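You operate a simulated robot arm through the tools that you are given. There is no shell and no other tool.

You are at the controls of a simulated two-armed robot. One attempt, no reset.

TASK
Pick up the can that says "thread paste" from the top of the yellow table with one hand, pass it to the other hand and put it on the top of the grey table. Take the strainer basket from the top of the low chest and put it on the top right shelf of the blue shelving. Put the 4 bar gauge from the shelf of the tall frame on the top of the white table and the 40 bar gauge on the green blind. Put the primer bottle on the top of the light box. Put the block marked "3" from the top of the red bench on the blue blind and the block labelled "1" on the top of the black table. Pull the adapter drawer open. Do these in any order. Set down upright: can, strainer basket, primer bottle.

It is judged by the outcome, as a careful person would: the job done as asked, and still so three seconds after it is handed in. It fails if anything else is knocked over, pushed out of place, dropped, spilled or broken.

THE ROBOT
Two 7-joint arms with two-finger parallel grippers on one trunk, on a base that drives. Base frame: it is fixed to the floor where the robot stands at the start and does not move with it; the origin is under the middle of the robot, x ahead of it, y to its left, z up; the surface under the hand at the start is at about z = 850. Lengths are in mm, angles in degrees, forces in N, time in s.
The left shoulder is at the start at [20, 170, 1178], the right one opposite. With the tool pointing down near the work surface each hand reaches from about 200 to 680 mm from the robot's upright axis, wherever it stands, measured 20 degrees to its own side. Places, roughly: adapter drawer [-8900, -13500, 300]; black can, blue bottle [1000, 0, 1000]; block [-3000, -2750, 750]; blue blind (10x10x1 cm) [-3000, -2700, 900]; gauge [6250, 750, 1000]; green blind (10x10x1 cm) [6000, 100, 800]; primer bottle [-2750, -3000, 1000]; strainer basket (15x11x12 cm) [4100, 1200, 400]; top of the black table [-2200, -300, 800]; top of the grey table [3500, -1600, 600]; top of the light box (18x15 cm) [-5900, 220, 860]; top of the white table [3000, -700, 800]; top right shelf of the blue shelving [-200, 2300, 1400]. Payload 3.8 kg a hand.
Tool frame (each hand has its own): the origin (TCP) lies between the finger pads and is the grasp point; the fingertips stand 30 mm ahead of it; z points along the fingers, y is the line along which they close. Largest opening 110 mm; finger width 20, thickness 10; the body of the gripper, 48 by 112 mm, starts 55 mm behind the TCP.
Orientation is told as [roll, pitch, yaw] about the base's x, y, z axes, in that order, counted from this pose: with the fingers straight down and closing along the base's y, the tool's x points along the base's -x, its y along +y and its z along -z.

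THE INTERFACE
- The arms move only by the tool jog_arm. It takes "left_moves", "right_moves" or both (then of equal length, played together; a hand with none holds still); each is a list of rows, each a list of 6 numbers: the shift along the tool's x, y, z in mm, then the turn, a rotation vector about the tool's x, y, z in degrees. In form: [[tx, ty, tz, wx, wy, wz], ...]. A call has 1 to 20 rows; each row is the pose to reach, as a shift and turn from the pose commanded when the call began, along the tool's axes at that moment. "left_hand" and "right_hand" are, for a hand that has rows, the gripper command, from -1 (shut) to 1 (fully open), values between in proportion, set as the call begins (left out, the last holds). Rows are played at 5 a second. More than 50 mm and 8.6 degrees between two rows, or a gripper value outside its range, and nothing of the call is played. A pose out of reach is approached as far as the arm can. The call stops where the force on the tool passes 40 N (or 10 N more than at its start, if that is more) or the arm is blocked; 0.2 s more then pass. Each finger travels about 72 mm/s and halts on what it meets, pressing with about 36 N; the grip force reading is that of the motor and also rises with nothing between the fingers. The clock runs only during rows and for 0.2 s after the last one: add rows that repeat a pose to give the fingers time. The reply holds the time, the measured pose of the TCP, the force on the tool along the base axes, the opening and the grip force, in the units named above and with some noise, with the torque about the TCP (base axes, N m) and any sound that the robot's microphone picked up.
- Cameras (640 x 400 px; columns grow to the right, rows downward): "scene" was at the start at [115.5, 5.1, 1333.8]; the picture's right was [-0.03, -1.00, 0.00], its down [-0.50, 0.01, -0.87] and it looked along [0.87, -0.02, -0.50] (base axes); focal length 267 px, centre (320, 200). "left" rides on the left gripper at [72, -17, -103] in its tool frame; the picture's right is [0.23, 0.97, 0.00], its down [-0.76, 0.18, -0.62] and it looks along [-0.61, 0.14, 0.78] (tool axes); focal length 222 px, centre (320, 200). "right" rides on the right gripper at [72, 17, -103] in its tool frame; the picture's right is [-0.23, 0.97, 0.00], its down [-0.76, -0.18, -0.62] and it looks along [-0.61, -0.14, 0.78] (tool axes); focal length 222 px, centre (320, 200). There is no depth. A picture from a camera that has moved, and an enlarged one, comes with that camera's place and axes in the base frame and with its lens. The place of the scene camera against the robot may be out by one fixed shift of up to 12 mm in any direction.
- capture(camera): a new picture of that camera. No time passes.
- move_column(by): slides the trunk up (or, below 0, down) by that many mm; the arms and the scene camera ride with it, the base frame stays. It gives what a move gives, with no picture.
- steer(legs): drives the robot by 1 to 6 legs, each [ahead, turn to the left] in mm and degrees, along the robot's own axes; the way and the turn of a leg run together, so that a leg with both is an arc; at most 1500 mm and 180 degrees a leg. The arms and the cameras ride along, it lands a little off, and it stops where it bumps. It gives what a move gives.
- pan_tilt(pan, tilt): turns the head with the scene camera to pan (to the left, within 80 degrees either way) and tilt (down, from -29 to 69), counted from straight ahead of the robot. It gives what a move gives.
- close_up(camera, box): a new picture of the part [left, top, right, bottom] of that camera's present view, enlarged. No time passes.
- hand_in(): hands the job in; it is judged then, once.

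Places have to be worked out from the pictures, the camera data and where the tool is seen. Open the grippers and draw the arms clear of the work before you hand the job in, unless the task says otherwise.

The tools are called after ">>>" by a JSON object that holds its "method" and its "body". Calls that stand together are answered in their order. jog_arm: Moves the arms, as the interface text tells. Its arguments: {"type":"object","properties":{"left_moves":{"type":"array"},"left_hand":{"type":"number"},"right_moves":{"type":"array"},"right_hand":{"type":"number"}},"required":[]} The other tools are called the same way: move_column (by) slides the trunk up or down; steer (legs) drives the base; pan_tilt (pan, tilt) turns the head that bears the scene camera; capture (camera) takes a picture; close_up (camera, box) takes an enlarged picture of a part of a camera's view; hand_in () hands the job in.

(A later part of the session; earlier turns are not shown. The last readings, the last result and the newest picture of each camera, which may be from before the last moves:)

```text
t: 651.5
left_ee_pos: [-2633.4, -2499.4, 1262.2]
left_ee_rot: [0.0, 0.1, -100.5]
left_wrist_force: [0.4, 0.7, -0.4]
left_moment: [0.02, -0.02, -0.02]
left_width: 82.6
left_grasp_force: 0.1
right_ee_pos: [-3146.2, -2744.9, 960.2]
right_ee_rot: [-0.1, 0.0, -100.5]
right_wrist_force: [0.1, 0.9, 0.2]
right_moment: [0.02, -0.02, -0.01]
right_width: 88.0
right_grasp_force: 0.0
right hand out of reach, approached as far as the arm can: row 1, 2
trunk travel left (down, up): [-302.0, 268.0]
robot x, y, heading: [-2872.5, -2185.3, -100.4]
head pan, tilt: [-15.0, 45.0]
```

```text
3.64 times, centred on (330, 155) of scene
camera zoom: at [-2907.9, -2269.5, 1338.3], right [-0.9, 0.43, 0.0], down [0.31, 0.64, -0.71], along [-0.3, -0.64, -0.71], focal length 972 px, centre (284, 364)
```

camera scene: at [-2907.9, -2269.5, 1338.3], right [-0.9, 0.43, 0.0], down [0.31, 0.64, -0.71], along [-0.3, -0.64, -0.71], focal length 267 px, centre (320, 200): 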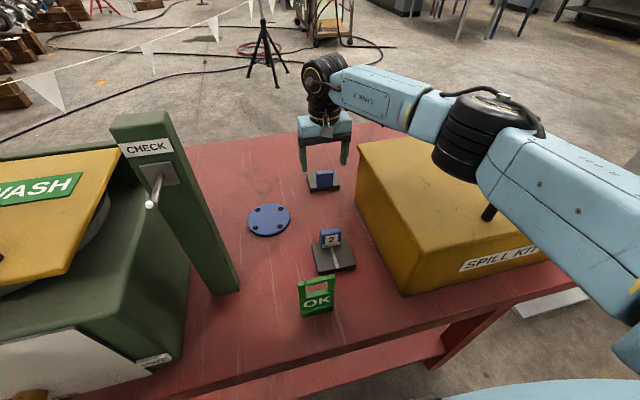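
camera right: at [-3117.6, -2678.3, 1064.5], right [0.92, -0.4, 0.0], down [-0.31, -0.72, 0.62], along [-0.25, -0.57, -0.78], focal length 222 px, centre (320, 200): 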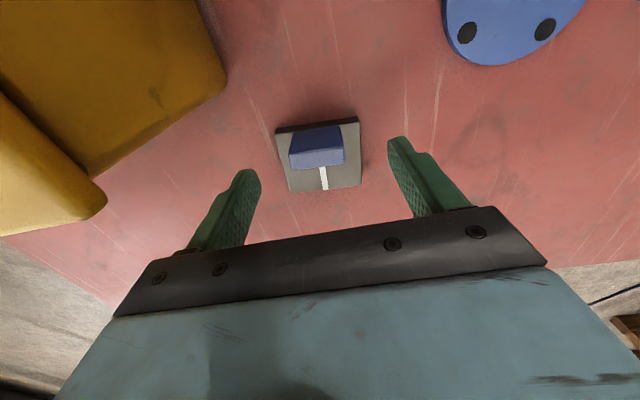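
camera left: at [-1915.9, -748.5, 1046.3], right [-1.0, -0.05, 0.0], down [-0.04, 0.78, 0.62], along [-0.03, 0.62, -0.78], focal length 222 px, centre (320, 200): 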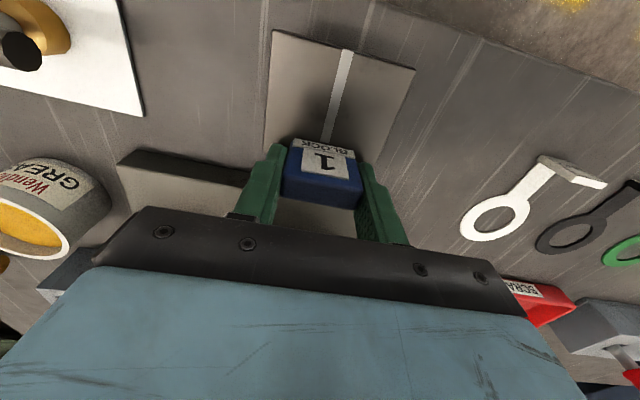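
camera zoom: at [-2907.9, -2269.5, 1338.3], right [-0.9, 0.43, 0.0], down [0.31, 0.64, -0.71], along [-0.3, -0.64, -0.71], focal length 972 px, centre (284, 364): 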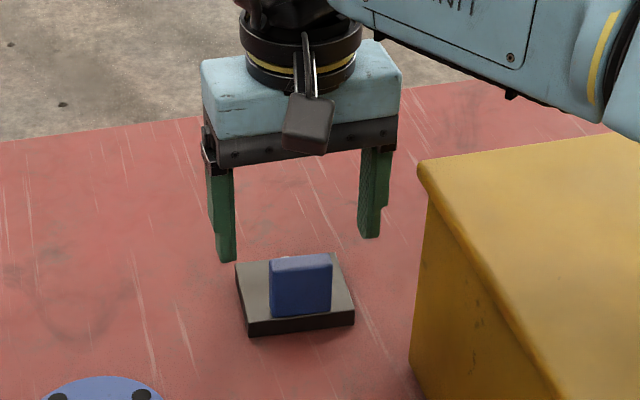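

Block "3" top centre is at ≈ [-3154, -2757]: 13 mm ahead, 5 mm right. I correct, lower to z ≈ 901 and check.

>>> {"method": "jog_arm", "body": {"right_moves": [[-13.5, -5.4, 0, 0, 0, 0], [-13.5, -5.4, 20, 0, 0, 0], [-13.5, -5.4, 40, 0, 0, 0], [-13.5, -5.4, 52, 0, 0, 0], [-13.5, -5.4, 58, 0, 0, 0], [-13.5, -5.4, 58, 0, 0, 0]], "right_hand": 0.6}}

>>> {"method": "capture", "body": {"camera": "right"}}

>>> {"method": "close_up", "body": {"camera": "scene", "box": [280, 100, 380, 210]}}

```text
t: 652.9
left_ee_pos: [-2633.2, -2498.4, 1262.1]
left_ee_rot: [0.0, 0.3, -100.5]
left_wrist_force: [-0.4, 1.0, 0.2]
left_moment: [0.0, 0.02, -0.01]
left_width: 82.5
left_grasp_force: 0.1
right_ee_pos: [-3155.9, -2758.4, 903.0]
right_ee_rot: [0.0, 0.1, -100.7]
right_wrist_force: [0.1, 0.3, -0.5]
right_moment: [-0.04, 0.0, -0.01]
right_width: 87.9
right_grasp_force: 0.2
trunk travel left (down, up): [-302.0, 268.0]
robot x, y, heading: [-2873.7, -2180.8, -100.5]
head pan, tilt: [-15.0, 45.0]
```

```text
taken
camera right: at [-3126.3, -2690.7, 1007.2], right [0.92, -0.4, 0.0], down [-0.31, -0.72, 0.62], along [-0.25, -0.57, -0.78], focal length 222 px, centre (320, 200)
```

right: 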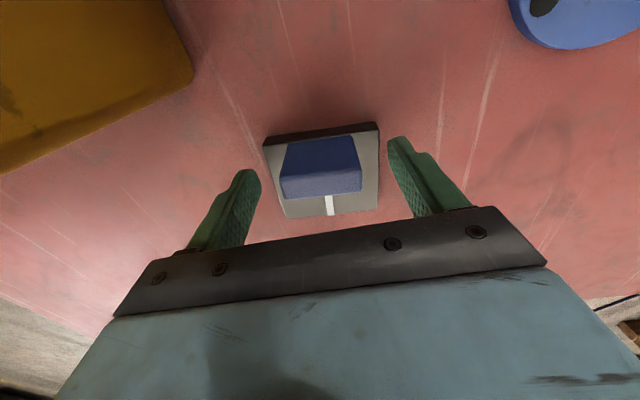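

```text
3.64 times, centred on (330, 155) of scene
camera zoom: at [-2907.7, -2269.4, 1338.3], right [-0.9, 0.43, 0.0], down [0.3, 0.64, -0.71], along [-0.3, -0.64, -0.71], focal length 972 px, centre (284, 364)
```

zoom: 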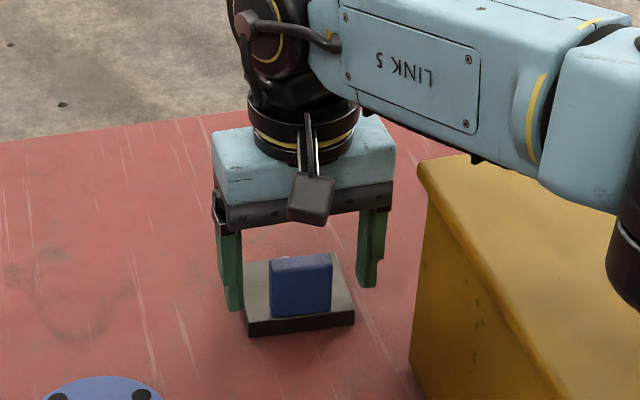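

The upright sits midway between the fingers. I close the right hand on block "3".

>>> {"method": "jog_arm", "body": {"right_moves": [[0, 0, 2, 0, 0, 0], [0, 0, 2, 0, 0, 0], [0, 0, 2, 0, 0, 0], [0, 0, 2, 0, 0, 0], [0, 0, 2, 0, 0, 0]], "right_hand": -1}}

>>> {"method": "jog_arm", "body": {"right_moves": [[0, 0, -5, 0, 0, 0], [0, 0, -20, 0, 0, 0], [0, 0, -40, 0, 0, 0], [0, 0, -60, 0, 0, 0], [0, 0, -60, 0, 0, 0]], "right_hand": -1}}

>>> {"method": "capture", "body": {"camera": "right"}}

>>> {"method": "capture", "body": {"camera": "scene"}}

```text
t: 654.0
left_ee_pos: [-2634.4, -2499.3, 1261.3]
left_ee_rot: [-0.1, 0.2, -100.5]
left_wrist_force: [0.5, 0.1, 0.0]
left_moment: [0.0, -0.01, -0.01]
left_width: 82.7
left_grasp_force: 0.0
right_ee_pos: [-3154.8, -2758.0, 900.4]
right_ee_rot: [0.0, 0.0, -100.6]
right_wrist_force: [1.4, -0.4, 0.8]
right_moment: [0.21, -0.09, -0.06]
right_width: 44.4
right_grasp_force: 36.0
trunk travel left (down, up): [-302.0, 268.0]
robot x, y, heading: [-2874.0, -2184.6, -100.5]
head pan, tilt: [-15.0, 45.0]
```

```text
t: 655.2
left_ee_pos: [-2633.8, -2499.1, 1261.7]
left_ee_rot: [0.1, 0.2, -100.5]
left_wrist_force: [0.0, 0.4, 1.0]
left_moment: [0.03, 0.0, 0.01]
left_width: 82.6
left_grasp_force: 0.0
right_ee_pos: [-3154.8, -2759.9, 961.2]
right_ee_rot: [0.0, 0.1, -100.6]
right_wrist_force: [-0.4, -0.2, -4.9]
right_moment: [0.05, -0.02, -0.05]
right_width: 44.6
right_grasp_force: 35.6
trunk travel left (down, up): [-302.0, 268.0]
robot x, y, heading: [-2872.3, -2184.8, -100.5]
head pan, tilt: [-15.0, 45.0]
```

```text
taken
camera right: at [-3126.4, -2692.0, 1064.9], right [0.92, -0.4, 0.0], down [-0.31, -0.72, 0.62], along [-0.25, -0.57, -0.78], focal length 222 px, centre (320, 200)
```

right: 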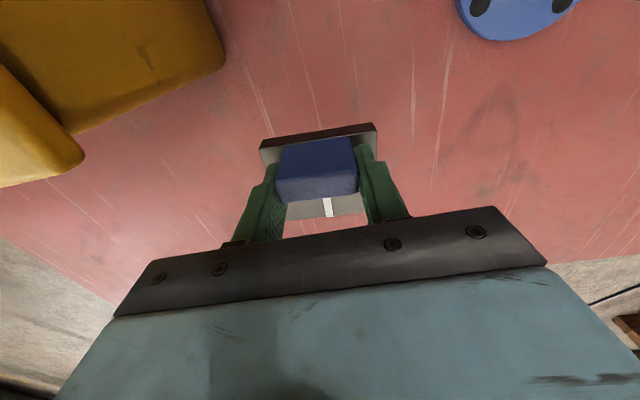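

```text
taken
camera scene: at [-2907.9, -2270.1, 1338.2], right [-0.9, 0.43, 0.0], down [0.31, 0.64, -0.71], along [-0.3, -0.64, -0.71], focal length 267 px, centre (320, 200)
```

scene: 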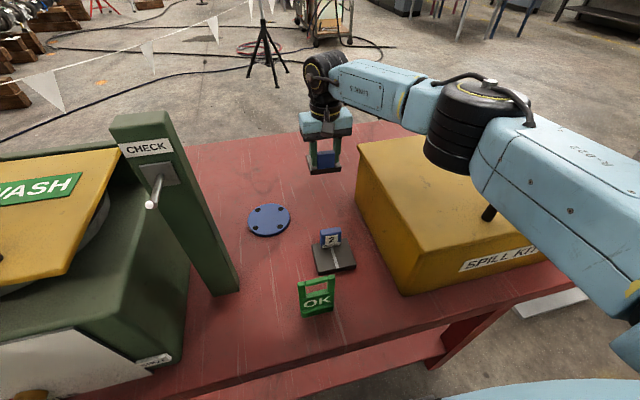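

Block "3" is lifted with its plate (plate centre 24 mm ahead of the grip). I raise it a little and carry it over toward the blue blind.

>>> {"method": "jog_arm", "body": {"right_moves": [[0, 0, -30, 0, 0, 0], [20, 32, -30, 0, 0, 0], [41, 64, -30, 0, 0, 0], [62, 96, -30, 0, 0, 0], [83, 128, -30, 0, 0, 0], [103, 160, -30, 0, 0, 0], [103, 160, -30, 0, 0, 0]], "right_hand": -1}}

>>> {"method": "capture", "body": {"camera": "right"}}

>>> {"method": "capture", "body": {"camera": "scene"}}

```text
t: 656.9
left_ee_pos: [-2634.8, -2500.0, 1261.7]
left_ee_rot: [0.1, 0.3, -100.5]
left_wrist_force: [0.5, 0.1, 1.8]
left_moment: [-0.02, 0.02, -0.02]
left_width: 82.3
left_grasp_force: 0.1
right_ee_pos: [-2980.3, -2686.8, 990.9]
right_ee_rot: [0.0, 0.0, -100.6]
right_wrist_force: [0.1, -0.2, -5.4]
right_moment: [0.09, -0.03, 0.03]
right_width: 44.4
right_grasp_force: 36.1
trunk travel left (down, up): [-302.0, 268.0]
robot x, y, heading: [-2871.5, -2185.6, -100.7]
head pan, tilt: [-15.0, 45.0]
```

```text
taken
camera right: at [-2950.9, -2619.1, 1094.1], right [0.92, -0.4, 0.0], down [-0.32, -0.72, 0.62], along [-0.25, -0.57, -0.78], focal length 222 px, centre (320, 200)
```

right: 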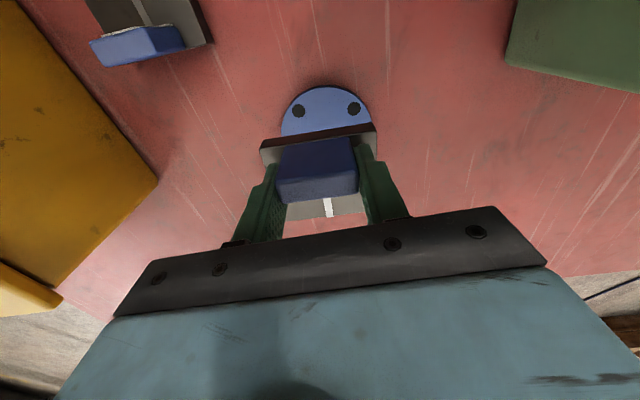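

```text
taken
camera scene: at [-2908.3, -2270.0, 1338.2], right [-0.9, 0.43, 0.0], down [0.31, 0.64, -0.71], along [-0.3, -0.64, -0.71], focal length 267 px, centre (320, 200)
```

scene: 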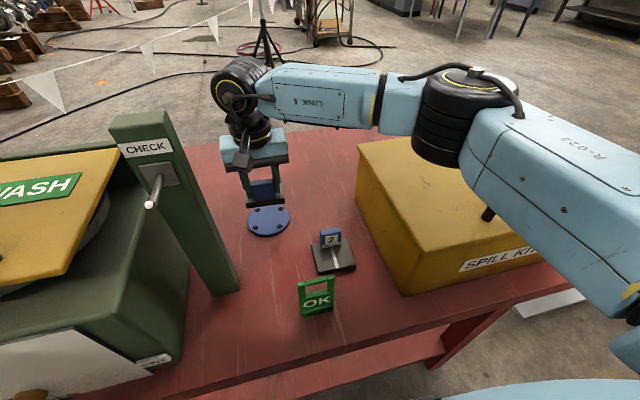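

The blind's holes give its centre as [-2983, -2711.5]; the plate is within 3 mm of it. I shift 3 mm and lower 70 mm.

>>> {"method": "jog_arm", "body": {"right_moves": [[-1, 3, 0, 0, 0, 0], [-1, 3, 25, 0, 0, 0], [-1, 3, 50, 0, 0, 0], [-1, 3, 65, 0, 0, 0], [-1, 3, 70, 0, 0, 0], [-1, 3, 70, 0, 0, 0]], "right_hand": -1}}

>>> {"method": "close_up", "body": {"camera": "right", "box": [220, 60, 440, 240]}}

>>> {"method": "close_up", "body": {"camera": "scene", "box": [200, 140, 340, 280]}}

```text
t: 658.2
left_ee_pos: [-2635.2, -2499.5, 1262.0]
left_ee_rot: [0.0, 0.2, -100.5]
left_wrist_force: [0.9, -0.1, 0.5]
left_moment: [0.0, -0.01, 0.02]
left_width: 82.3
left_grasp_force: 0.1
right_ee_pos: [-2976.0, -2687.8, 920.1]
right_ee_rot: [-0.1, -0.1, -100.6]
right_wrist_force: [0.4, 0.0, -5.0]
right_moment: [0.06, 0.0, -0.04]
right_width: 44.5
right_grasp_force: 36.1
trunk travel left (down, up): [-302.0, 268.0]
robot x, y, heading: [-2876.8, -2182.3, -100.4]
head pan, tilt: [-15.0, 45.0]
```

```text
2.22 times, centred on (330, 150) of right
camera zoom: at [-2947.5, -2620.8, 1024.6], right [0.92, -0.4, 0.0], down [-0.31, -0.72, 0.62], along [-0.25, -0.57, -0.78], focal length 494 px, centre (298, 311)
```

zoom: 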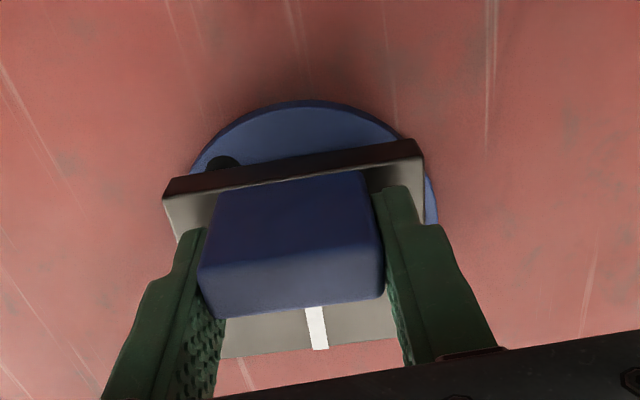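

```text
2.86 times, centred on (270, 210) of scene
camera zoom: at [-2907.7, -2269.9, 1338.2], right [-0.9, 0.43, 0.0], down [0.3, 0.64, -0.71], along [-0.3, -0.64, -0.71], focal length 764 px, centre (463, 171)
```

zoom: 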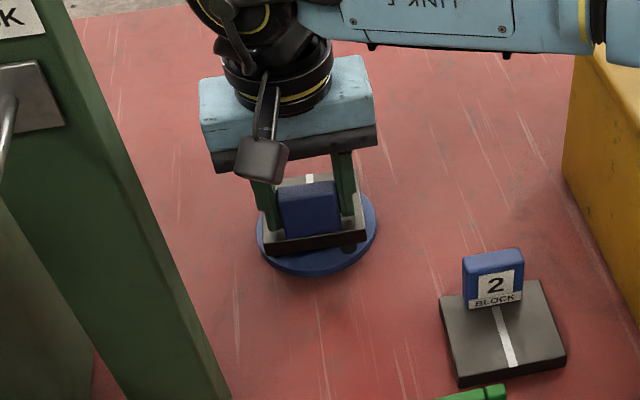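

Seen close up, the plate should come ~8 mm back and ~5 mm left to be centred on the blind. I correct and check.

>>> {"method": "jog_arm", "body": {"right_moves": [[4, 2.5, 0, 0, 0, 0], [8, 5, 0, 0, 0, 0], [8, 5, 0, 0, 0, 0]], "right_hand": -1}}

>>> {"method": "close_up", "body": {"camera": "right", "box": [220, 60, 440, 240]}}

>>> {"method": "close_up", "body": {"camera": "scene", "box": [200, 140, 340, 280]}}

```text
t: 659.0
left_ee_pos: [-2634.7, -2499.7, 1262.0]
left_ee_rot: [0.0, 0.2, -100.6]
left_wrist_force: [0.4, -0.4, -0.2]
left_moment: [-0.02, 0.01, 0.05]
left_width: 82.4
left_grasp_force: 0.1
right_ee_pos: [-2970.2, -2681.6, 921.1]
right_ee_rot: [0.0, -0.1, -100.6]
right_wrist_force: [0.0, -0.6, -5.0]
right_moment: [0.07, -0.04, 0.0]
right_width: 44.1
right_grasp_force: 36.2
trunk travel left (down, up): [-302.0, 268.0]
robot x, y, heading: [-2874.0, -2180.0, -100.4]
head pan, tilt: [-15.0, 45.0]
```

```text
2.22 times, centred on (330, 150) of right
camera zoom: at [-2941.1, -2613.9, 1024.9], right [0.92, -0.4, 0.0], down [-0.31, -0.72, 0.62], along [-0.25, -0.57, -0.78], focal length 494 px, centre (298, 311)
```

zoom: 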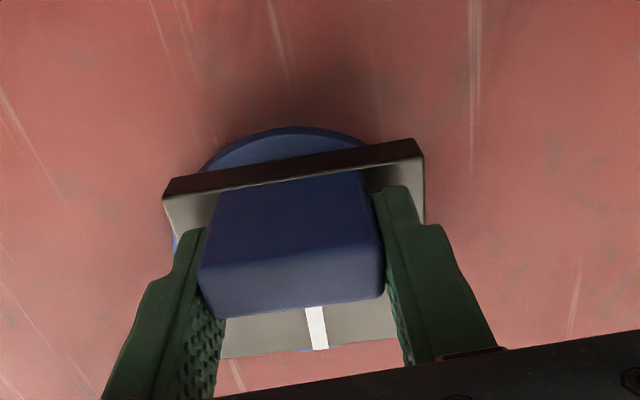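

```text
2.86 times, centred on (270, 210) of scene
camera zoom: at [-2907.7, -2269.9, 1338.2], right [-0.9, 0.43, 0.0], down [0.3, 0.64, -0.71], along [-0.3, -0.64, -0.71], focal length 764 px, centre (463, 171)
```

zoom: 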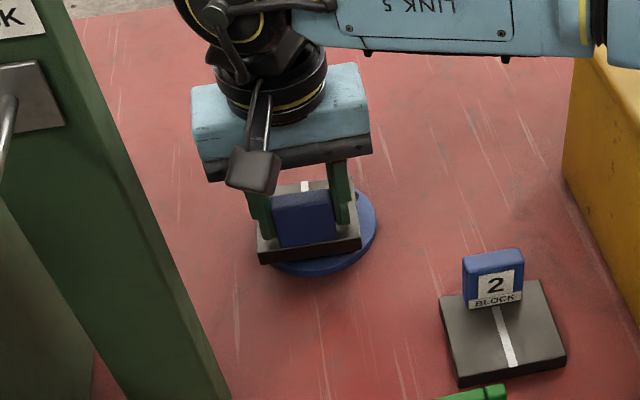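

Working it through, both cameras agree the earlier position was the centred one. I undo that correction.

>>> {"method": "jog_arm", "body": {"right_moves": [[-4, -3, 0, 0, 0, 0], [-8, -6, 0, 0, 0, 0], [-8, -6, 4, 0, 0, 0], [-8, -6, 4, 0, 0, 0]], "right_hand": -1}}

>>> {"method": "close_up", "body": {"camera": "right", "box": [220, 60, 440, 240]}}

>>> {"method": "close_up", "body": {"camera": "scene", "box": [230, 170, 310, 250]}}

```text
t: 660.0
left_ee_pos: [-2633.8, -2498.5, 1261.7]
left_ee_rot: [0.0, 0.1, -100.6]
left_wrist_force: [0.8, 0.0, -0.2]
left_moment: [0.04, 0.0, 0.0]
left_width: 82.5
left_grasp_force: 0.0
right_ee_pos: [-2978.1, -2687.9, 916.3]
right_ee_rot: [0.1, 0.1, -100.7]
right_wrist_force: [-0.6, 0.7, -3.9]
right_moment: [0.09, -0.02, -0.05]
right_width: 44.5
right_grasp_force: 36.4
trunk travel left (down, up): [-302.0, 268.0]
robot x, y, heading: [-2870.6, -2183.5, -100.5]
head pan, tilt: [-15.0, 45.0]
```

```text
2.22 times, centred on (330, 150) of right
camera zoom: at [-2948.5, -2620.6, 1021.0], right [0.92, -0.4, 0.0], down [-0.31, -0.72, 0.62], along [-0.25, -0.57, -0.78], focal length 494 px, centre (298, 311)
```

zoom: 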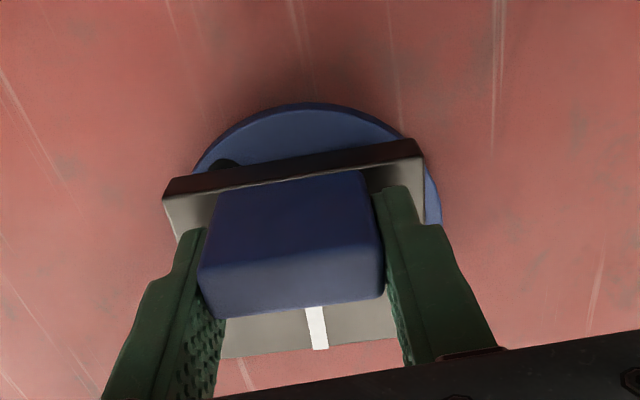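

```text
5.00 times, centred on (270, 210) of scene
camera zoom: at [-2907.7, -2269.9, 1338.2], right [-0.9, 0.43, 0.0], down [0.3, 0.64, -0.71], along [-0.3, -0.64, -0.71], focal length 1337 px, centre (570, 150)
```

zoom: 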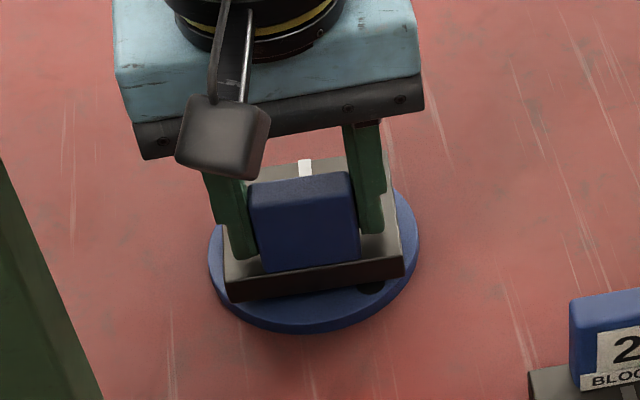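

Sideways it's centred; I bring it 4 mm back and lower in 1 mm rows to contact.

>>> {"method": "jog_arm", "body": {"right_moves": [[4, 0, 0, 0, 0, 0], [4, 0, 1, 0, 0, 0], [4, 0, 2, 0, 0, 0], [4, 0, 3, 0, 0, 0], [4, 0, 4, 0, 0, 0], [4, 0, 4, 0, 0, 0]], "right_hand": -1}}

```text
t: 661.5
left_ee_pos: [-2634.2, -2499.6, 1262.3]
left_ee_rot: [0.1, 0.3, -100.5]
left_wrist_force: [0.3, -0.6, 0.9]
left_moment: [0.01, -0.05, -0.01]
left_width: 82.6
left_grasp_force: 0.0
right_ee_pos: [-2976.4, -2684.3, 913.0]
right_ee_rot: [0.0, 0.1, -100.6]
right_wrist_force: [1.3, 0.0, -6.6]
right_moment: [0.05, -0.01, 0.0]
right_width: 44.2
right_grasp_force: 36.4
trunk travel left (down, up): [-302.0, 268.0]
robot x, y, heading: [-2875.7, -2185.5, -100.5]
head pan, tilt: [-15.0, 45.0]
```

>>> {"method": "jog_arm", "body": {"right_moves": [[0, 0, 1, 0, 0, 0], [0, 0, 2, 0, 0, 0], [0, 0, 3, 0, 0, 0], [0, 0, 3, 0, 0, 0]], "right_hand": -1}}

```text
t: 662.5
left_ee_pos: [-2633.8, -2499.5, 1262.6]
left_ee_rot: [0.0, 0.2, -100.5]
left_wrist_force: [-0.6, -0.1, -0.7]
left_moment: [-0.03, -0.02, 0.02]
left_width: 82.5
left_grasp_force: 0.0
right_ee_pos: [-2977.4, -2683.3, 909.0]
right_ee_rot: [0.1, 0.1, -100.6]
right_wrist_force: [0.6, -0.2, -5.1]
right_moment: [0.08, -0.01, 0.03]
right_width: 44.3
right_grasp_force: 36.2
trunk travel left (down, up): [-302.0, 268.0]
robot x, y, heading: [-2872.7, -2181.0, -100.5]
head pan, tilt: [-15.0, 45.0]
```

>>> {"method": "jog_arm", "body": {"right_moves": [[0, 0, 1, 0, 0, 0], [0, 0, 2, 0, 0, 0], [0, 0, 3, 0, 0, 0], [0, 0, 3, 0, 0, 0]], "right_hand": -1}}

>>> {"method": "close_up", "body": {"camera": "scene", "box": [230, 170, 310, 250]}}

```text
t: 663.5
left_ee_pos: [-2633.3, -2498.4, 1262.0]
left_ee_rot: [-0.1, 0.1, -100.5]
left_wrist_force: [-0.9, 0.3, 0.3]
left_moment: [0.0, 0.0, 0.01]
left_width: 82.4
left_grasp_force: 0.1
right_ee_pos: [-2975.4, -2683.7, 908.2]
right_ee_rot: [0.1, -0.2, -100.6]
right_wrist_force: [-1.2, -0.1, 15.0]
right_moment: [0.33, 0.14, -0.11]
right_width: 44.1
right_grasp_force: 35.9
trunk travel left (down, up): [-302.0, 268.0]
robot x, y, heading: [-2870.1, -2184.9, -100.5]
head pan, tilt: [-15.0, 45.0]
```

```text
5.00 times, centred on (270, 210) of scene
camera zoom: at [-2907.6, -2268.3, 1338.5], right [-0.9, 0.43, 0.0], down [0.3, 0.64, -0.71], along [-0.3, -0.64, -0.71], focal length 1337 px, centre (570, 150)
```

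zoom: 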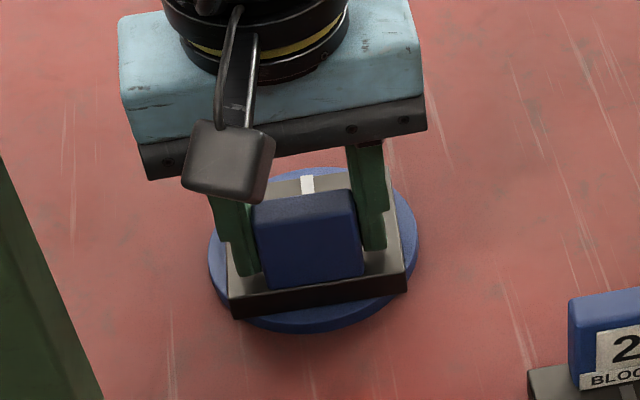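

Contact: the plate sits centred on the blue blind. I ease up 1 mm, open, and lift the hand.

>>> {"method": "jog_arm", "body": {"right_moves": [[0, 0, -1, 0, 0, 0], [0, 0, -1.5, 0, 0, 0]], "right_hand": -1}}

>>> {"method": "jog_arm", "body": {"right_moves": [[0, 0, 0, 0, 0, 0], [0, 0, 0, 0, 0, 0], [0, 0, 0, 0, 0, 0], [0, 0, 0, 0, 0, 0]], "right_hand": 0.5}}

>>> {"method": "jog_arm", "body": {"right_moves": [[0, 0, -15, 0, 0, 0], [0, 0, -45, 0, 0, 0], [0, 0, -85, 0, 0, 0], [0, 0, -125, 0, 0, 0], [0, 0, -165, 0, 0, 0], [0, 0, -205, 0, 0, 0], [0, 0, -245, 0, 0, 0]], "right_hand": 0.5}}

>>> {"method": "close_up", "body": {"camera": "scene", "box": [200, 140, 360, 300]}}

>>> {"method": "capture", "body": {"camera": "right"}}

```text
t: 664.0
left_ee_pos: [-2633.9, -2498.7, 1261.1]
left_ee_rot: [0.1, 0.0, -100.5]
left_wrist_force: [-0.3, -0.9, 0.7]
left_moment: [-0.04, -0.01, -0.03]
left_width: 82.6
left_grasp_force: 0.2
right_ee_pos: [-2977.3, -2683.7, 910.1]
right_ee_rot: [0.2, -0.1, -100.7]
right_wrist_force: [-2.6, -3.2, 12.0]
right_moment: [0.02, -0.1, -0.11]
right_width: 44.4
right_grasp_force: 35.9
trunk travel left (down, up): [-302.0, 268.0]
robot x, y, heading: [-2870.3, -2183.2, -100.6]
head pan, tilt: [-15.0, 45.0]
```

```text
t: 665.0
left_ee_pos: [-2633.4, -2499.5, 1261.8]
left_ee_rot: [0.0, 0.2, -100.5]
left_wrist_force: [0.0, 0.6, -0.3]
left_moment: [0.0, -0.02, -0.01]
left_width: 82.3
left_grasp_force: 0.1
right_ee_pos: [-2977.0, -2684.3, 908.7]
right_ee_rot: [-0.1, 0.0, -100.6]
right_wrist_force: [-0.4, -0.9, -0.1]
right_moment: [0.02, 0.01, 0.0]
right_width: 82.7
right_grasp_force: 0.1
trunk travel left (down, up): [-302.0, 268.0]
robot x, y, heading: [-2871.7, -2181.7, -100.4]
head pan, tilt: [-15.0, 45.0]
```

```text
t: 666.6
left_ee_pos: [-2633.8, -2498.4, 1261.4]
left_ee_rot: [0.0, 0.2, -100.5]
left_wrist_force: [0.4, 0.4, -0.4]
left_moment: [0.01, 0.01, -0.03]
left_width: 82.5
left_grasp_force: 0.1
right_ee_pos: [-2975.1, -2682.8, 1155.4]
right_ee_rot: [-0.1, 0.0, -100.5]
right_wrist_force: [0.5, 0.0, 0.2]
right_moment: [-0.02, 0.01, -0.01]
right_width: 82.4
right_grasp_force: 0.1
trunk travel left (down, up): [-302.0, 268.0]
robot x, y, heading: [-2872.0, -2183.9, -100.6]
head pan, tilt: [-15.0, 45.0]
```

```text
2.50 times, centred on (280, 220) of scene
camera zoom: at [-2907.2, -2269.1, 1338.3], right [-0.9, 0.43, 0.0], down [0.3, 0.64, -0.71], along [-0.31, -0.64, -0.71], focal length 668 px, centre (420, 150)
```

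zoom: 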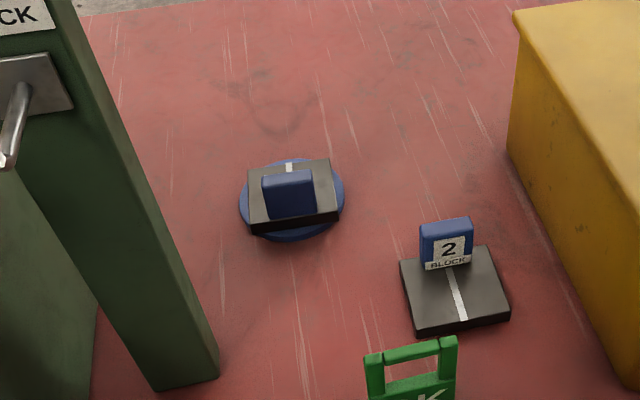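

```text
taken
camera right: at [-2946.8, -2615.0, 1258.6], right [0.92, -0.4, 0.0], down [-0.31, -0.72, 0.62], along [-0.25, -0.57, -0.78], focal length 222 px, centre (320, 200)
```

right: 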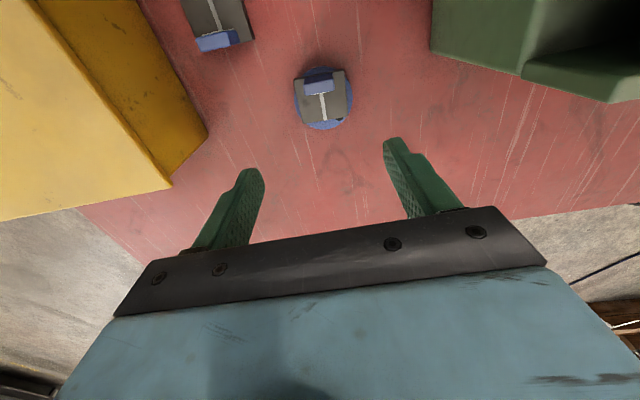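

Block "3" sits centred on the blue blind, block "2" untouched. The last job is the adapter drawer, far to the south-west. I back off and drive west along the lane again.

>>> {"method": "steer", "body": {"legs": [[-480, 0], [0, -88], [1500, 0], [1500, 0], [350, 0], [0, 86]]}}

>>> {"method": "pan_tilt", "body": {"pan": 0, "tilt": 10}}

>>> {"method": "capture", "body": {"camera": "scene"}}

>>> {"method": "close_up", "body": {"camera": "scene", "box": [200, 100, 520, 240]}}

```text
t: 692.9
left_ee_pos: [-5887.8, -1522.4, 1261.2]
left_ee_rot: [0.0, 0.3, -102.8]
left_wrist_force: [0.1, -0.1, -0.3]
left_moment: [-0.01, 0.03, 0.0]
left_width: 82.4
left_grasp_force: 0.0
right_ee_pos: [-6237.5, -1691.4, 1153.2]
right_ee_rot: [0.1, 0.0, -102.9]
right_wrist_force: [-0.1, -0.2, 0.3]
right_moment: [0.0, -0.02, 0.01]
right_width: 82.7
right_grasp_force: 0.0
trunk travel left (down, up): [-302.0, 268.0]
robot x, y, heading: [-6113.6, -1195.0, -102.9]
head pan, tilt: [-15.0, 45.0]
```

```text
t: 693.9
left_ee_pos: [-5888.1, -1521.9, 1262.1]
left_ee_rot: [0.0, 0.2, -102.9]
left_wrist_force: [0.3, 0.4, -0.3]
left_moment: [-0.02, 0.03, -0.01]
left_width: 82.5
left_grasp_force: 0.0
right_ee_pos: [-6238.1, -1693.6, 1153.4]
right_ee_rot: [0.0, -0.1, -102.8]
right_wrist_force: [0.6, 0.7, 0.5]
right_moment: [0.03, -0.01, 0.03]
right_width: 82.4
right_grasp_force: 0.0
trunk travel left (down, up): [-302.0, 268.0]
robot x, y, heading: [-6118.9, -1189.8, -102.8]
head pan, tilt: [0.0, 10.0]
```

```text
taken
camera scene: at [-6135.5, -1299.9, 1393.1], right [-0.97, 0.22, 0.0], down [0.04, 0.17, -0.98], along [-0.22, -0.96, -0.17], focal length 267 px, centre (320, 200)
```

scene: 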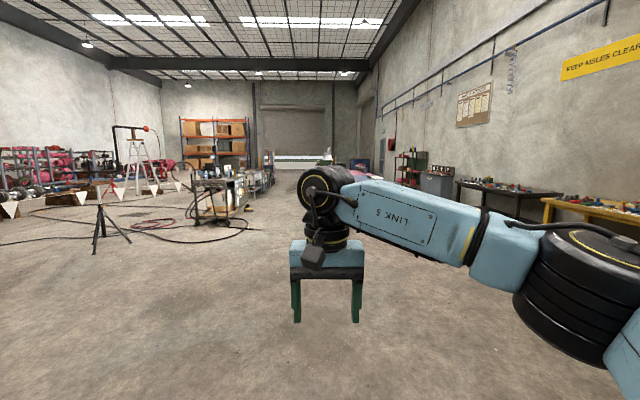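

```text
2.00 times, centred on (360, 170) of scene
camera zoom: at [-6135.5, -1299.9, 1393.1], right [-0.97, 0.22, 0.0], down [0.04, 0.17, -0.98], along [-0.22, -0.96, -0.17], focal length 535 px, centre (240, 260)
```

zoom: 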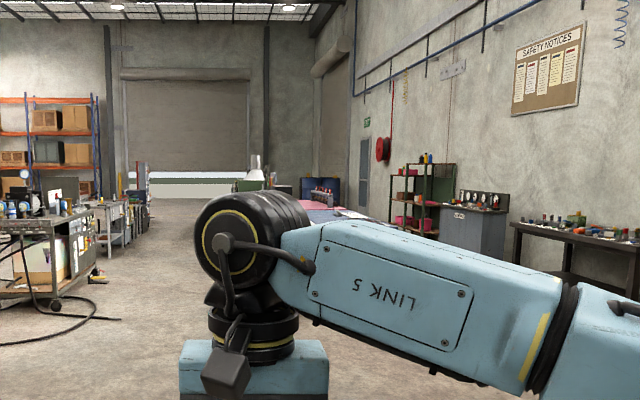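

I tuck the right arm aside for a clear view ahead.

>>> {"method": "jog_arm", "body": {"right_moves": [[30, -35, 0, 0, 0, 0], [60, -70, 0, 0, 0, 0], [90, -105, 0, 0, 0, 0], [120, -140, 0, 0, 0, 0], [150, -175, 0, 0, 0, 0], [180, -210, 0, 0, 0, 0], [200, -245, 0, 0, 0, 0]], "right_hand": 0.5}}

>>> {"method": "steer", "body": {"legs": [[1500, 0]]}}

>>> {"method": "capture", "body": {"camera": "scene"}}

>>> {"method": "close_up", "body": {"camera": "scene", "box": [220, 110, 460, 250]}}

```text
t: 695.5
left_ee_pos: [-5889.6, -1520.5, 1262.6]
left_ee_rot: [0.1, 0.1, -102.9]
left_wrist_force: [-0.1, 0.7, -0.1]
left_moment: [0.0, 0.01, 0.01]
left_width: 82.6
left_grasp_force: 0.0
right_ee_pos: [-6431.4, -1439.2, 1152.7]
right_ee_rot: [0.0, 0.0, -102.9]
right_wrist_force: [-0.8, -0.6, -0.5]
right_moment: [-0.01, -0.03, 0.0]
right_width: 82.6
right_grasp_force: 0.1
trunk travel left (down, up): [-302.0, 268.0]
robot x, y, heading: [-6112.3, -1198.9, -102.8]
head pan, tilt: [0.0, 10.0]
```

```text
t: 703.0
left_ee_pos: [-6227.0, -3001.2, 1261.2]
left_ee_rot: [0.0, 0.2, -103.0]
left_wrist_force: [-0.6, 0.3, 0.4]
left_moment: [0.0, 0.01, 0.02]
left_width: 82.5
left_grasp_force: 0.1
right_ee_pos: [-6771.4, -2919.3, 1154.2]
right_ee_rot: [-0.1, 0.0, -102.9]
right_wrist_force: [-0.2, -0.3, 0.2]
right_moment: [0.0, 0.04, 0.0]
right_width: 82.7
right_grasp_force: 0.1
trunk travel left (down, up): [-302.0, 268.0]
robot x, y, heading: [-6452.4, -2672.9, -103.1]
head pan, tilt: [0.0, 10.0]
```

```text
taken
camera scene: at [-6474.8, -2779.0, 1393.2], right [-0.97, 0.22, 0.0], down [0.04, 0.17, -0.98], along [-0.22, -0.96, -0.17], focal length 267 px, centre (320, 200)
```

scene: 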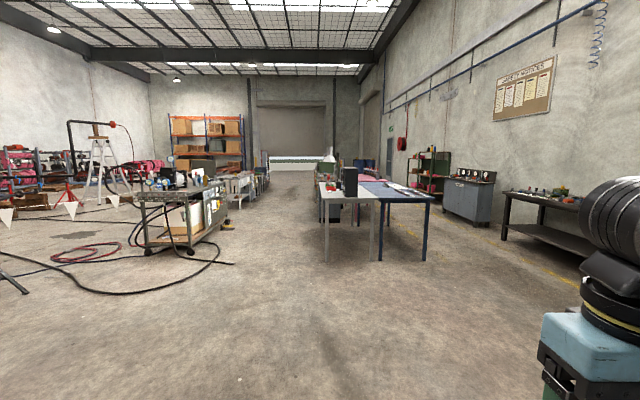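

```text
2.67 times, centred on (340, 180) of scene
camera zoom: at [-6474.8, -2779.0, 1393.2], right [-0.97, 0.22, 0.0], down [0.04, 0.17, -0.98], along [-0.22, -0.96, -0.17], focal length 713 px, centre (267, 253)
```

zoom: 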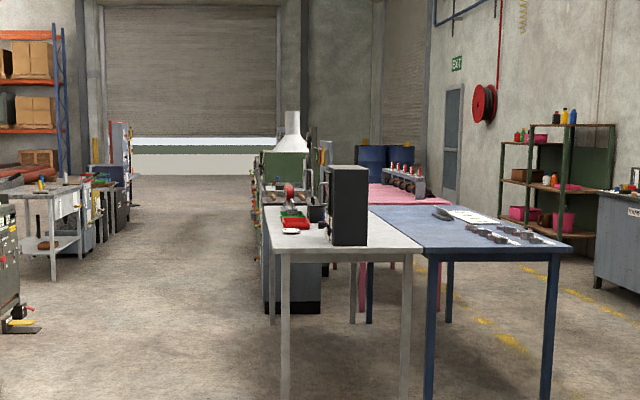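

The way leads down the wide lane left of the central tables; the drawer should be at that row's lane side, 11 m on. I drive on, keeping between the cable and the table.

>>> {"method": "steer", "body": {"legs": [[0, 8.3], [1500, 0], [1500, 0], [590, 0], [0, -6.8], [1500, 0]]}}

>>> {"method": "capture", "body": {"camera": "scene"}}

>>> {"method": "close_up", "body": {"camera": "scene", "box": [260, 120, 500, 270]}}

```text
t: 728.8
left_ee_pos: [-6772.6, -8063.5, 1262.6]
left_ee_rot: [-0.1, 0.2, -100.7]
left_wrist_force: [-0.2, 0.2, -0.2]
left_moment: [0.0, 0.01, 0.02]
left_width: 82.5
left_grasp_force: 0.1
right_ee_pos: [-7320.2, -8004.3, 1154.4]
right_ee_rot: [-0.1, 0.0, -100.7]
right_wrist_force: [0.0, 0.4, 0.4]
right_moment: [-0.04, 0.03, -0.02]
right_width: 82.4
right_grasp_force: 0.1
trunk travel left (down, up): [-302.0, 268.0]
robot x, y, heading: [-7009.5, -7748.7, -100.8]
head pan, tilt: [0.0, 10.0]
```

```text
taken
camera scene: at [-7029.4, -7852.5, 1393.2], right [-0.98, 0.19, 0.0], down [0.03, 0.17, -0.98], along [-0.18, -0.97, -0.17], focal length 267 px, centre (320, 200)
```

scene: 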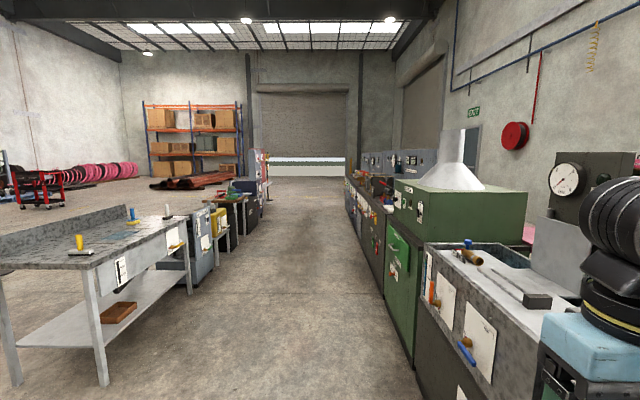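

```text
2.67 times, centred on (380, 195) of scene
camera zoom: at [-7029.4, -7852.5, 1393.2], right [-0.98, 0.19, 0.0], down [0.03, 0.17, -0.98], along [-0.18, -0.97, -0.17], focal length 713 px, centre (160, 213)
```

zoom: 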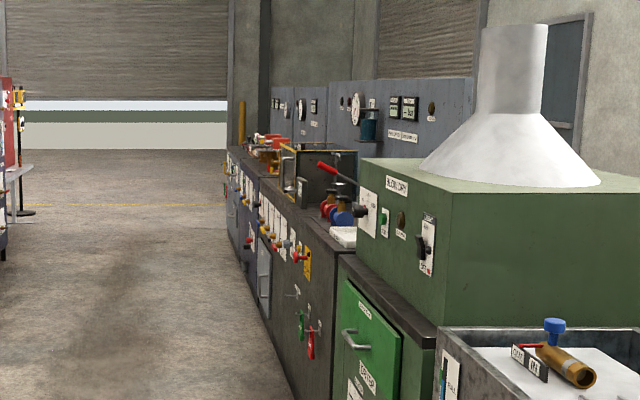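

The row of machines on the right faces the lane; the drawer should be in the far dark-blue part. I drive on 5 m.

>>> {"method": "steer", "body": {"legs": [[0, -0.8], [1500, 0], [1500, 0], [1500, 0], [500, 0]]}}

>>> {"method": "pan_tilt", "body": {"pan": -40, "tilt": 30}}

>>> {"method": "capture", "body": {"camera": "scene"}}

>>> {"method": "pan_tilt", "body": {"pan": 0, "tilt": 20}}

>>> {"method": "capture", "body": {"camera": "scene"}}

```text
t: 753.1
left_ee_pos: [-7741.5, -12963.4, 1262.4]
left_ee_rot: [0.1, 0.2, -100.3]
left_wrist_force: [-0.3, 0.6, -0.4]
left_moment: [0.01, -0.02, 0.04]
left_width: 82.5
left_grasp_force: 0.0
right_ee_pos: [-8288.1, -12906.1, 1153.2]
right_ee_rot: [0.0, 0.0, -100.4]
right_wrist_force: [-0.3, -0.1, -0.6]
right_moment: [0.0, 0.03, 0.01]
right_width: 82.5
right_grasp_force: 0.1
trunk travel left (down, up): [-302.0, 268.0]
robot x, y, heading: [-7983.2, -12651.4, -100.4]
head pan, tilt: [0.0, 10.0]
```

```text
t: 754.2
left_ee_pos: [-7743.5, -12962.4, 1261.5]
left_ee_rot: [0.0, 0.0, -100.4]
left_wrist_force: [0.2, 0.3, 0.2]
left_moment: [0.0, 0.02, 0.03]
left_width: 82.6
left_grasp_force: 0.0
right_ee_pos: [-8288.2, -12906.1, 1153.1]
right_ee_rot: [0.1, 0.0, -100.4]
right_wrist_force: [-1.2, -0.4, 0.1]
right_moment: [0.01, -0.01, -0.04]
right_width: 82.4
right_grasp_force: 0.0
trunk travel left (down, up): [-302.0, 268.0]
robot x, y, heading: [-7981.9, -12648.0, -100.6]
head pan, tilt: [-40.0, 30.0]
```

```text
taken
camera scene: at [-8051.3, -12718.2, 1360.9], right [-0.64, 0.77, 0.0], down [0.38, 0.32, -0.87], along [-0.67, -0.55, -0.5], focal length 267 px, centre (320, 200)
```

scene: 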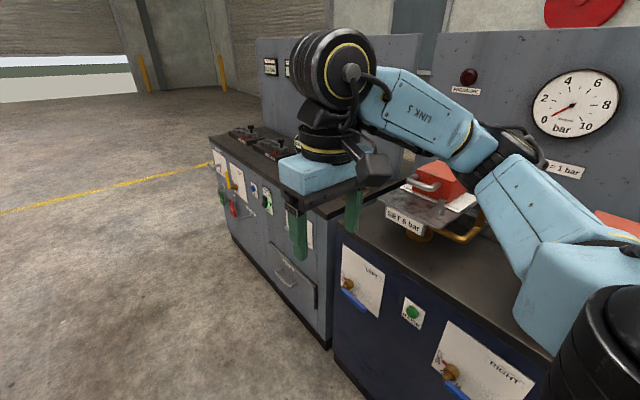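

```text
t: 755.2
left_ee_pos: [-7741.9, -12962.4, 1263.1]
left_ee_rot: [0.0, 0.2, -100.3]
left_wrist_force: [-0.1, -0.5, 0.5]
left_moment: [-0.01, 0.03, 0.02]
left_width: 82.7
left_grasp_force: 0.0
right_ee_pos: [-8287.8, -12906.4, 1152.2]
right_ee_rot: [0.1, 0.1, -100.4]
right_wrist_force: [-0.2, -0.2, 0.0]
right_moment: [-0.01, 0.01, 0.01]
right_width: 82.2
right_grasp_force: 0.0
trunk travel left (down, up): [-302.0, 268.0]
robot x, y, heading: [-7979.8, -12646.8, -100.5]
head pan, tilt: [0.0, 20.0]
```

```text
taken
camera scene: at [-7998.5, -12752.1, 1376.9], right [-0.98, 0.18, 0.0], down [0.06, 0.34, -0.94], along [-0.17, -0.92, -0.34], focal length 267 px, centre (320, 200)
```

scene: 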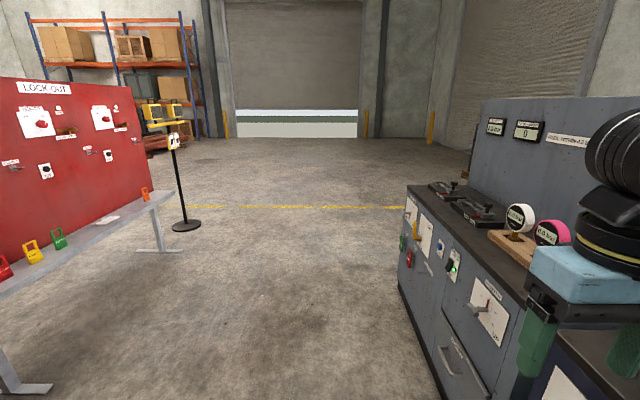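

A grey cabinet with a drawer is ahead on the right. I zoom in to read its labels.

>>> {"method": "close_up", "body": {"camera": "scene", "box": [390, 180, 560, 400]}}

>>> {"method": "pan_tilt", "body": {"pan": -30, "tilt": 35}}

>>> {"method": "close_up", "body": {"camera": "scene", "box": [180, 120, 420, 330]}}

```text
1.82 times, centred on (475, 290) of scene
camera zoom: at [-7998.5, -12752.1, 1376.9], right [-0.98, 0.18, 0.0], down [0.06, 0.34, -0.94], along [-0.17, -0.92, -0.34], focal length 486 px, centre (38, 36)
```

zoom: 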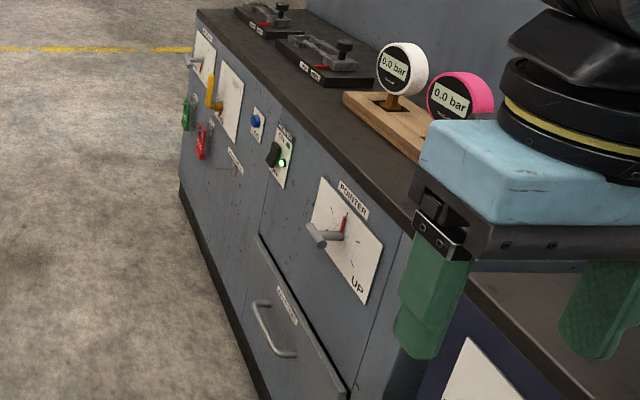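

```text
t: 756.2
left_ee_pos: [-7742.2, -12962.8, 1262.1]
left_ee_rot: [0.1, 0.0, -100.3]
left_wrist_force: [0.2, -0.1, -0.3]
left_moment: [-0.04, 0.0, 0.01]
left_width: 82.5
left_grasp_force: 0.0
right_ee_pos: [-8289.1, -12906.4, 1153.4]
right_ee_rot: [0.1, -0.1, -100.5]
right_wrist_force: [0.3, 0.2, 0.3]
right_moment: [0.0, -0.02, -0.01]
right_width: 82.2
right_grasp_force: 0.1
trunk travel left (down, up): [-302.0, 268.0]
robot x, y, heading: [-7984.1, -12645.7, -100.7]
head pan, tilt: [-30.0, 35.0]
```

```text
1.90 times, centred on (300, 225) of scene
camera zoom: at [-8038.6, -12727.6, 1353.1], right [-0.76, 0.65, 0.0], down [0.37, 0.44, -0.82], along [-0.53, -0.62, -0.57], focal length 509 px, centre (358, 152)
```

zoom: 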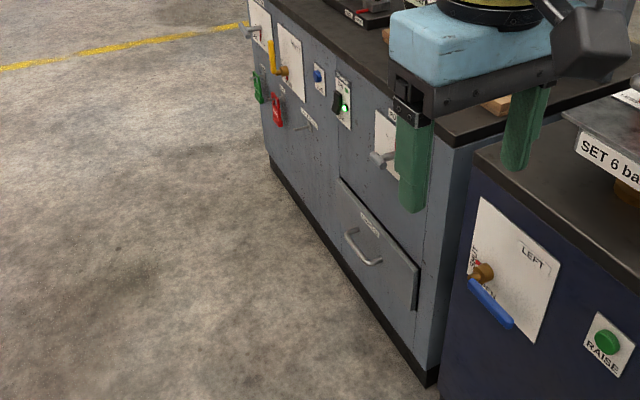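

That drawer with the bar handle and a label is the likely one. I drive 800 mm on and turn to face it.

>>> {"method": "steer", "body": {"legs": [[800, 0], [0, -90]]}}

>>> {"method": "pan_tilt", "body": {"pan": 0, "tilt": 45}}

>>> {"method": "capture", "body": {"camera": "scene"}}

>>> {"method": "close_up", "body": {"camera": "scene", "box": [200, 150, 440, 350]}}

```text
t: 764.2
left_ee_pos: [-8431.7, -13676.1, 1261.8]
left_ee_rot: [0.1, 0.2, 171.2]
left_wrist_force: [-0.7, -1.1, 0.2]
left_moment: [0.02, -0.01, 0.0]
left_width: 82.5
left_grasp_force: 0.0
right_ee_pos: [-8391.0, -13129.3, 1154.2]
right_ee_rot: [0.1, 0.1, 171.2]
right_wrist_force: [0.5, -0.3, 0.1]
right_moment: [0.01, 0.0, 0.0]
right_width: 82.4
right_grasp_force: 0.0
trunk travel left (down, up): [-302.0, 268.0]
robot x, y, heading: [-8121.7, -13428.8, 171.2]
head pan, tilt: [-30.0, 35.0]
```

```text
t: 765.2
left_ee_pos: [-8432.1, -13676.2, 1262.2]
left_ee_rot: [0.0, 0.0, 171.2]
left_wrist_force: [-0.6, 0.3, -0.1]
left_moment: [0.0, 0.0, -0.02]
left_width: 82.5
left_grasp_force: 0.1
right_ee_pos: [-8390.1, -13127.9, 1154.2]
right_ee_rot: [-0.1, 0.0, 171.3]
right_wrist_force: [-0.1, -0.2, -0.4]
right_moment: [-0.01, 0.0, -0.01]
right_width: 82.4
right_grasp_force: 0.1
trunk travel left (down, up): [-302.0, 268.0]
robot x, y, heading: [-8125.2, -13424.2, 171.3]
head pan, tilt: [0.0, 45.0]
```

```text
taken
camera scene: at [-8220.5, -13404.4, 1338.3], right [0.15, 0.99, 0.0], down [0.7, -0.11, -0.71], along [-0.7, 0.11, -0.71], focal length 267 px, centre (320, 200)
```

scene: 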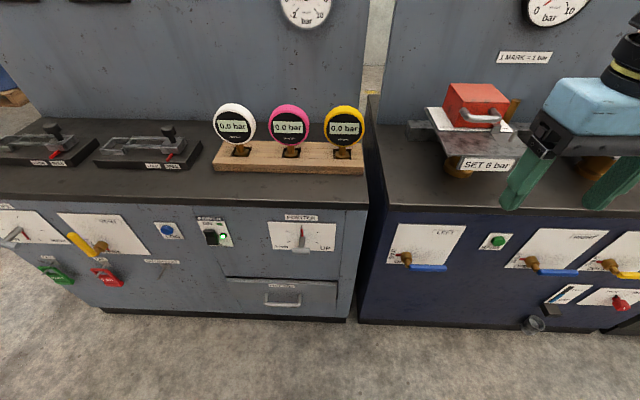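

```text
2.00 times, centred on (320, 250) of scene
camera zoom: at [-8220.5, -13404.4, 1338.3], right [0.15, 0.99, 0.0], down [0.7, -0.11, -0.71], along [-0.7, 0.11, -0.71], focal length 535 px, centre (320, 100)
```

zoom: 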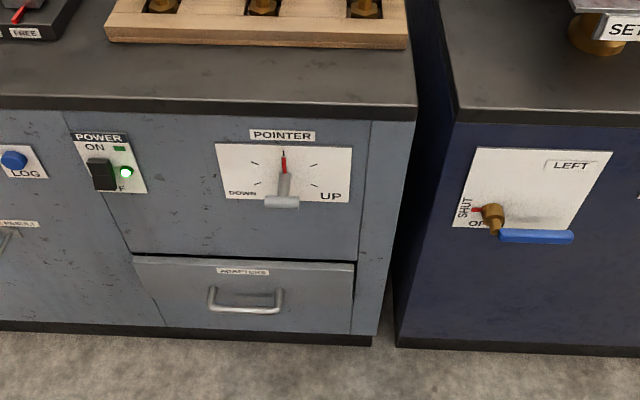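

The label reads "ADAPTERS". I zoom in on its handle to measure it.

>>> {"method": "close_up", "body": {"camera": "scene", "box": [220, 260, 350, 330]}}

>>> {"method": "capture", "body": {"camera": "left"}}

>>> {"method": "capture", "body": {"camera": "right"}}

```text
4.92 times, centred on (285, 295) of scene
camera zoom: at [-8220.5, -13404.4, 1338.3], right [0.15, 0.99, 0.0], down [0.7, -0.11, -0.71], along [-0.7, 0.11, -0.71], focal length 1316 px, centre (492, -268)
```

zoom: 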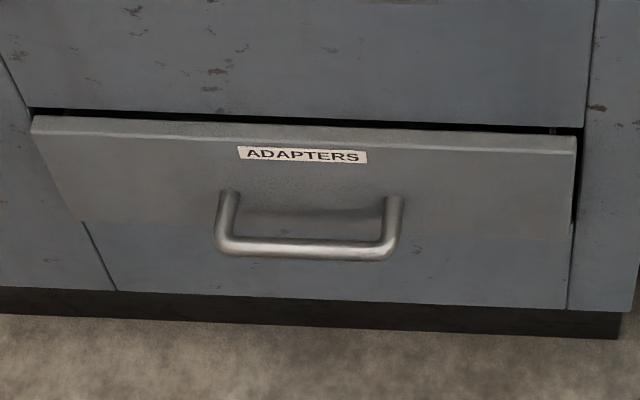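

```text
taken
camera left: at [-8357.6, -13670.4, 1365.7], right [0.08, -1.0, 0.0], down [-0.78, -0.06, 0.62], along [-0.62, -0.05, -0.78], focal length 222 px, centre (320, 200)
```

left: 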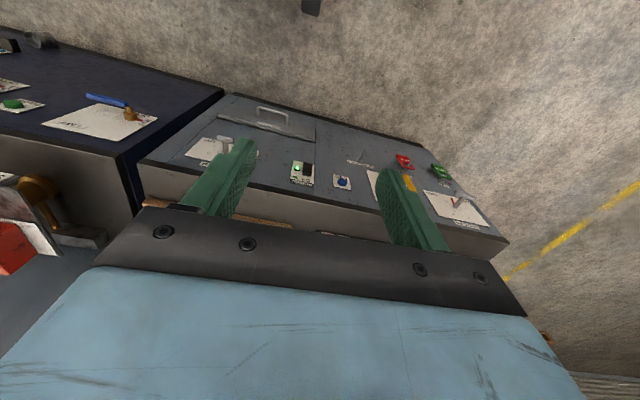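

```text
taken
camera right: at [-8321.5, -13156.7, 1257.8], right [-0.37, -0.93, 0.0], down [-0.73, 0.29, 0.62], along [-0.58, 0.23, -0.78], focal length 222 px, centre (320, 200)
```

right: 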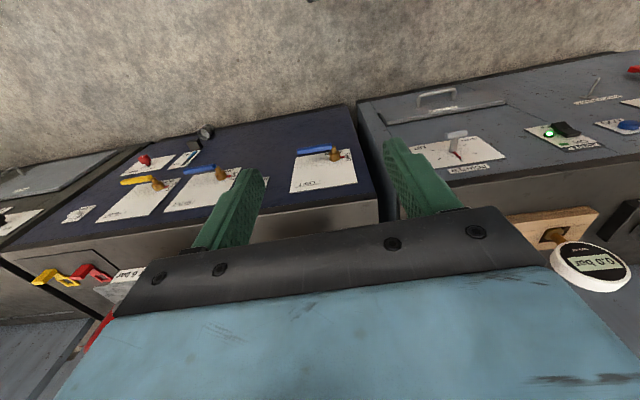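

>>> {"method": "close_up", "body": {"camera": "left", "box": [200, 80, 340, 160]}}

>>> {"method": "close_up", "body": {"camera": "right", "box": [370, 70, 520, 150]}}

```text
4.57 times, centred on (270, 120) of left
camera zoom: at [-8357.6, -13670.4, 1365.7], right [0.08, -1.0, 0.0], down [-0.78, -0.06, 0.62], along [-0.62, -0.05, -0.78], focal length 1015 px, centre (549, 566)
```

zoom: 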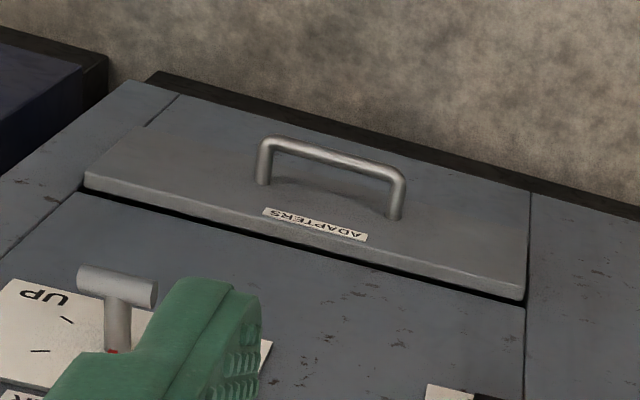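

```text
4.27 times, centred on (445, 110) of right
camera zoom: at [-8321.5, -13156.7, 1257.8], right [-0.37, -0.93, 0.0], down [-0.73, 0.29, 0.62], along [-0.58, 0.23, -0.78], focal length 948 px, centre (-213, 584)
```

zoom: 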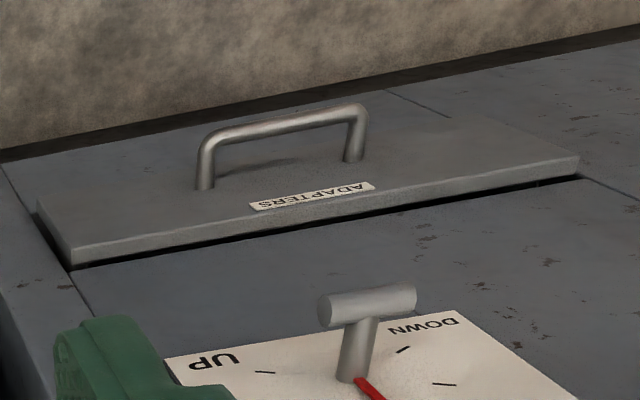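

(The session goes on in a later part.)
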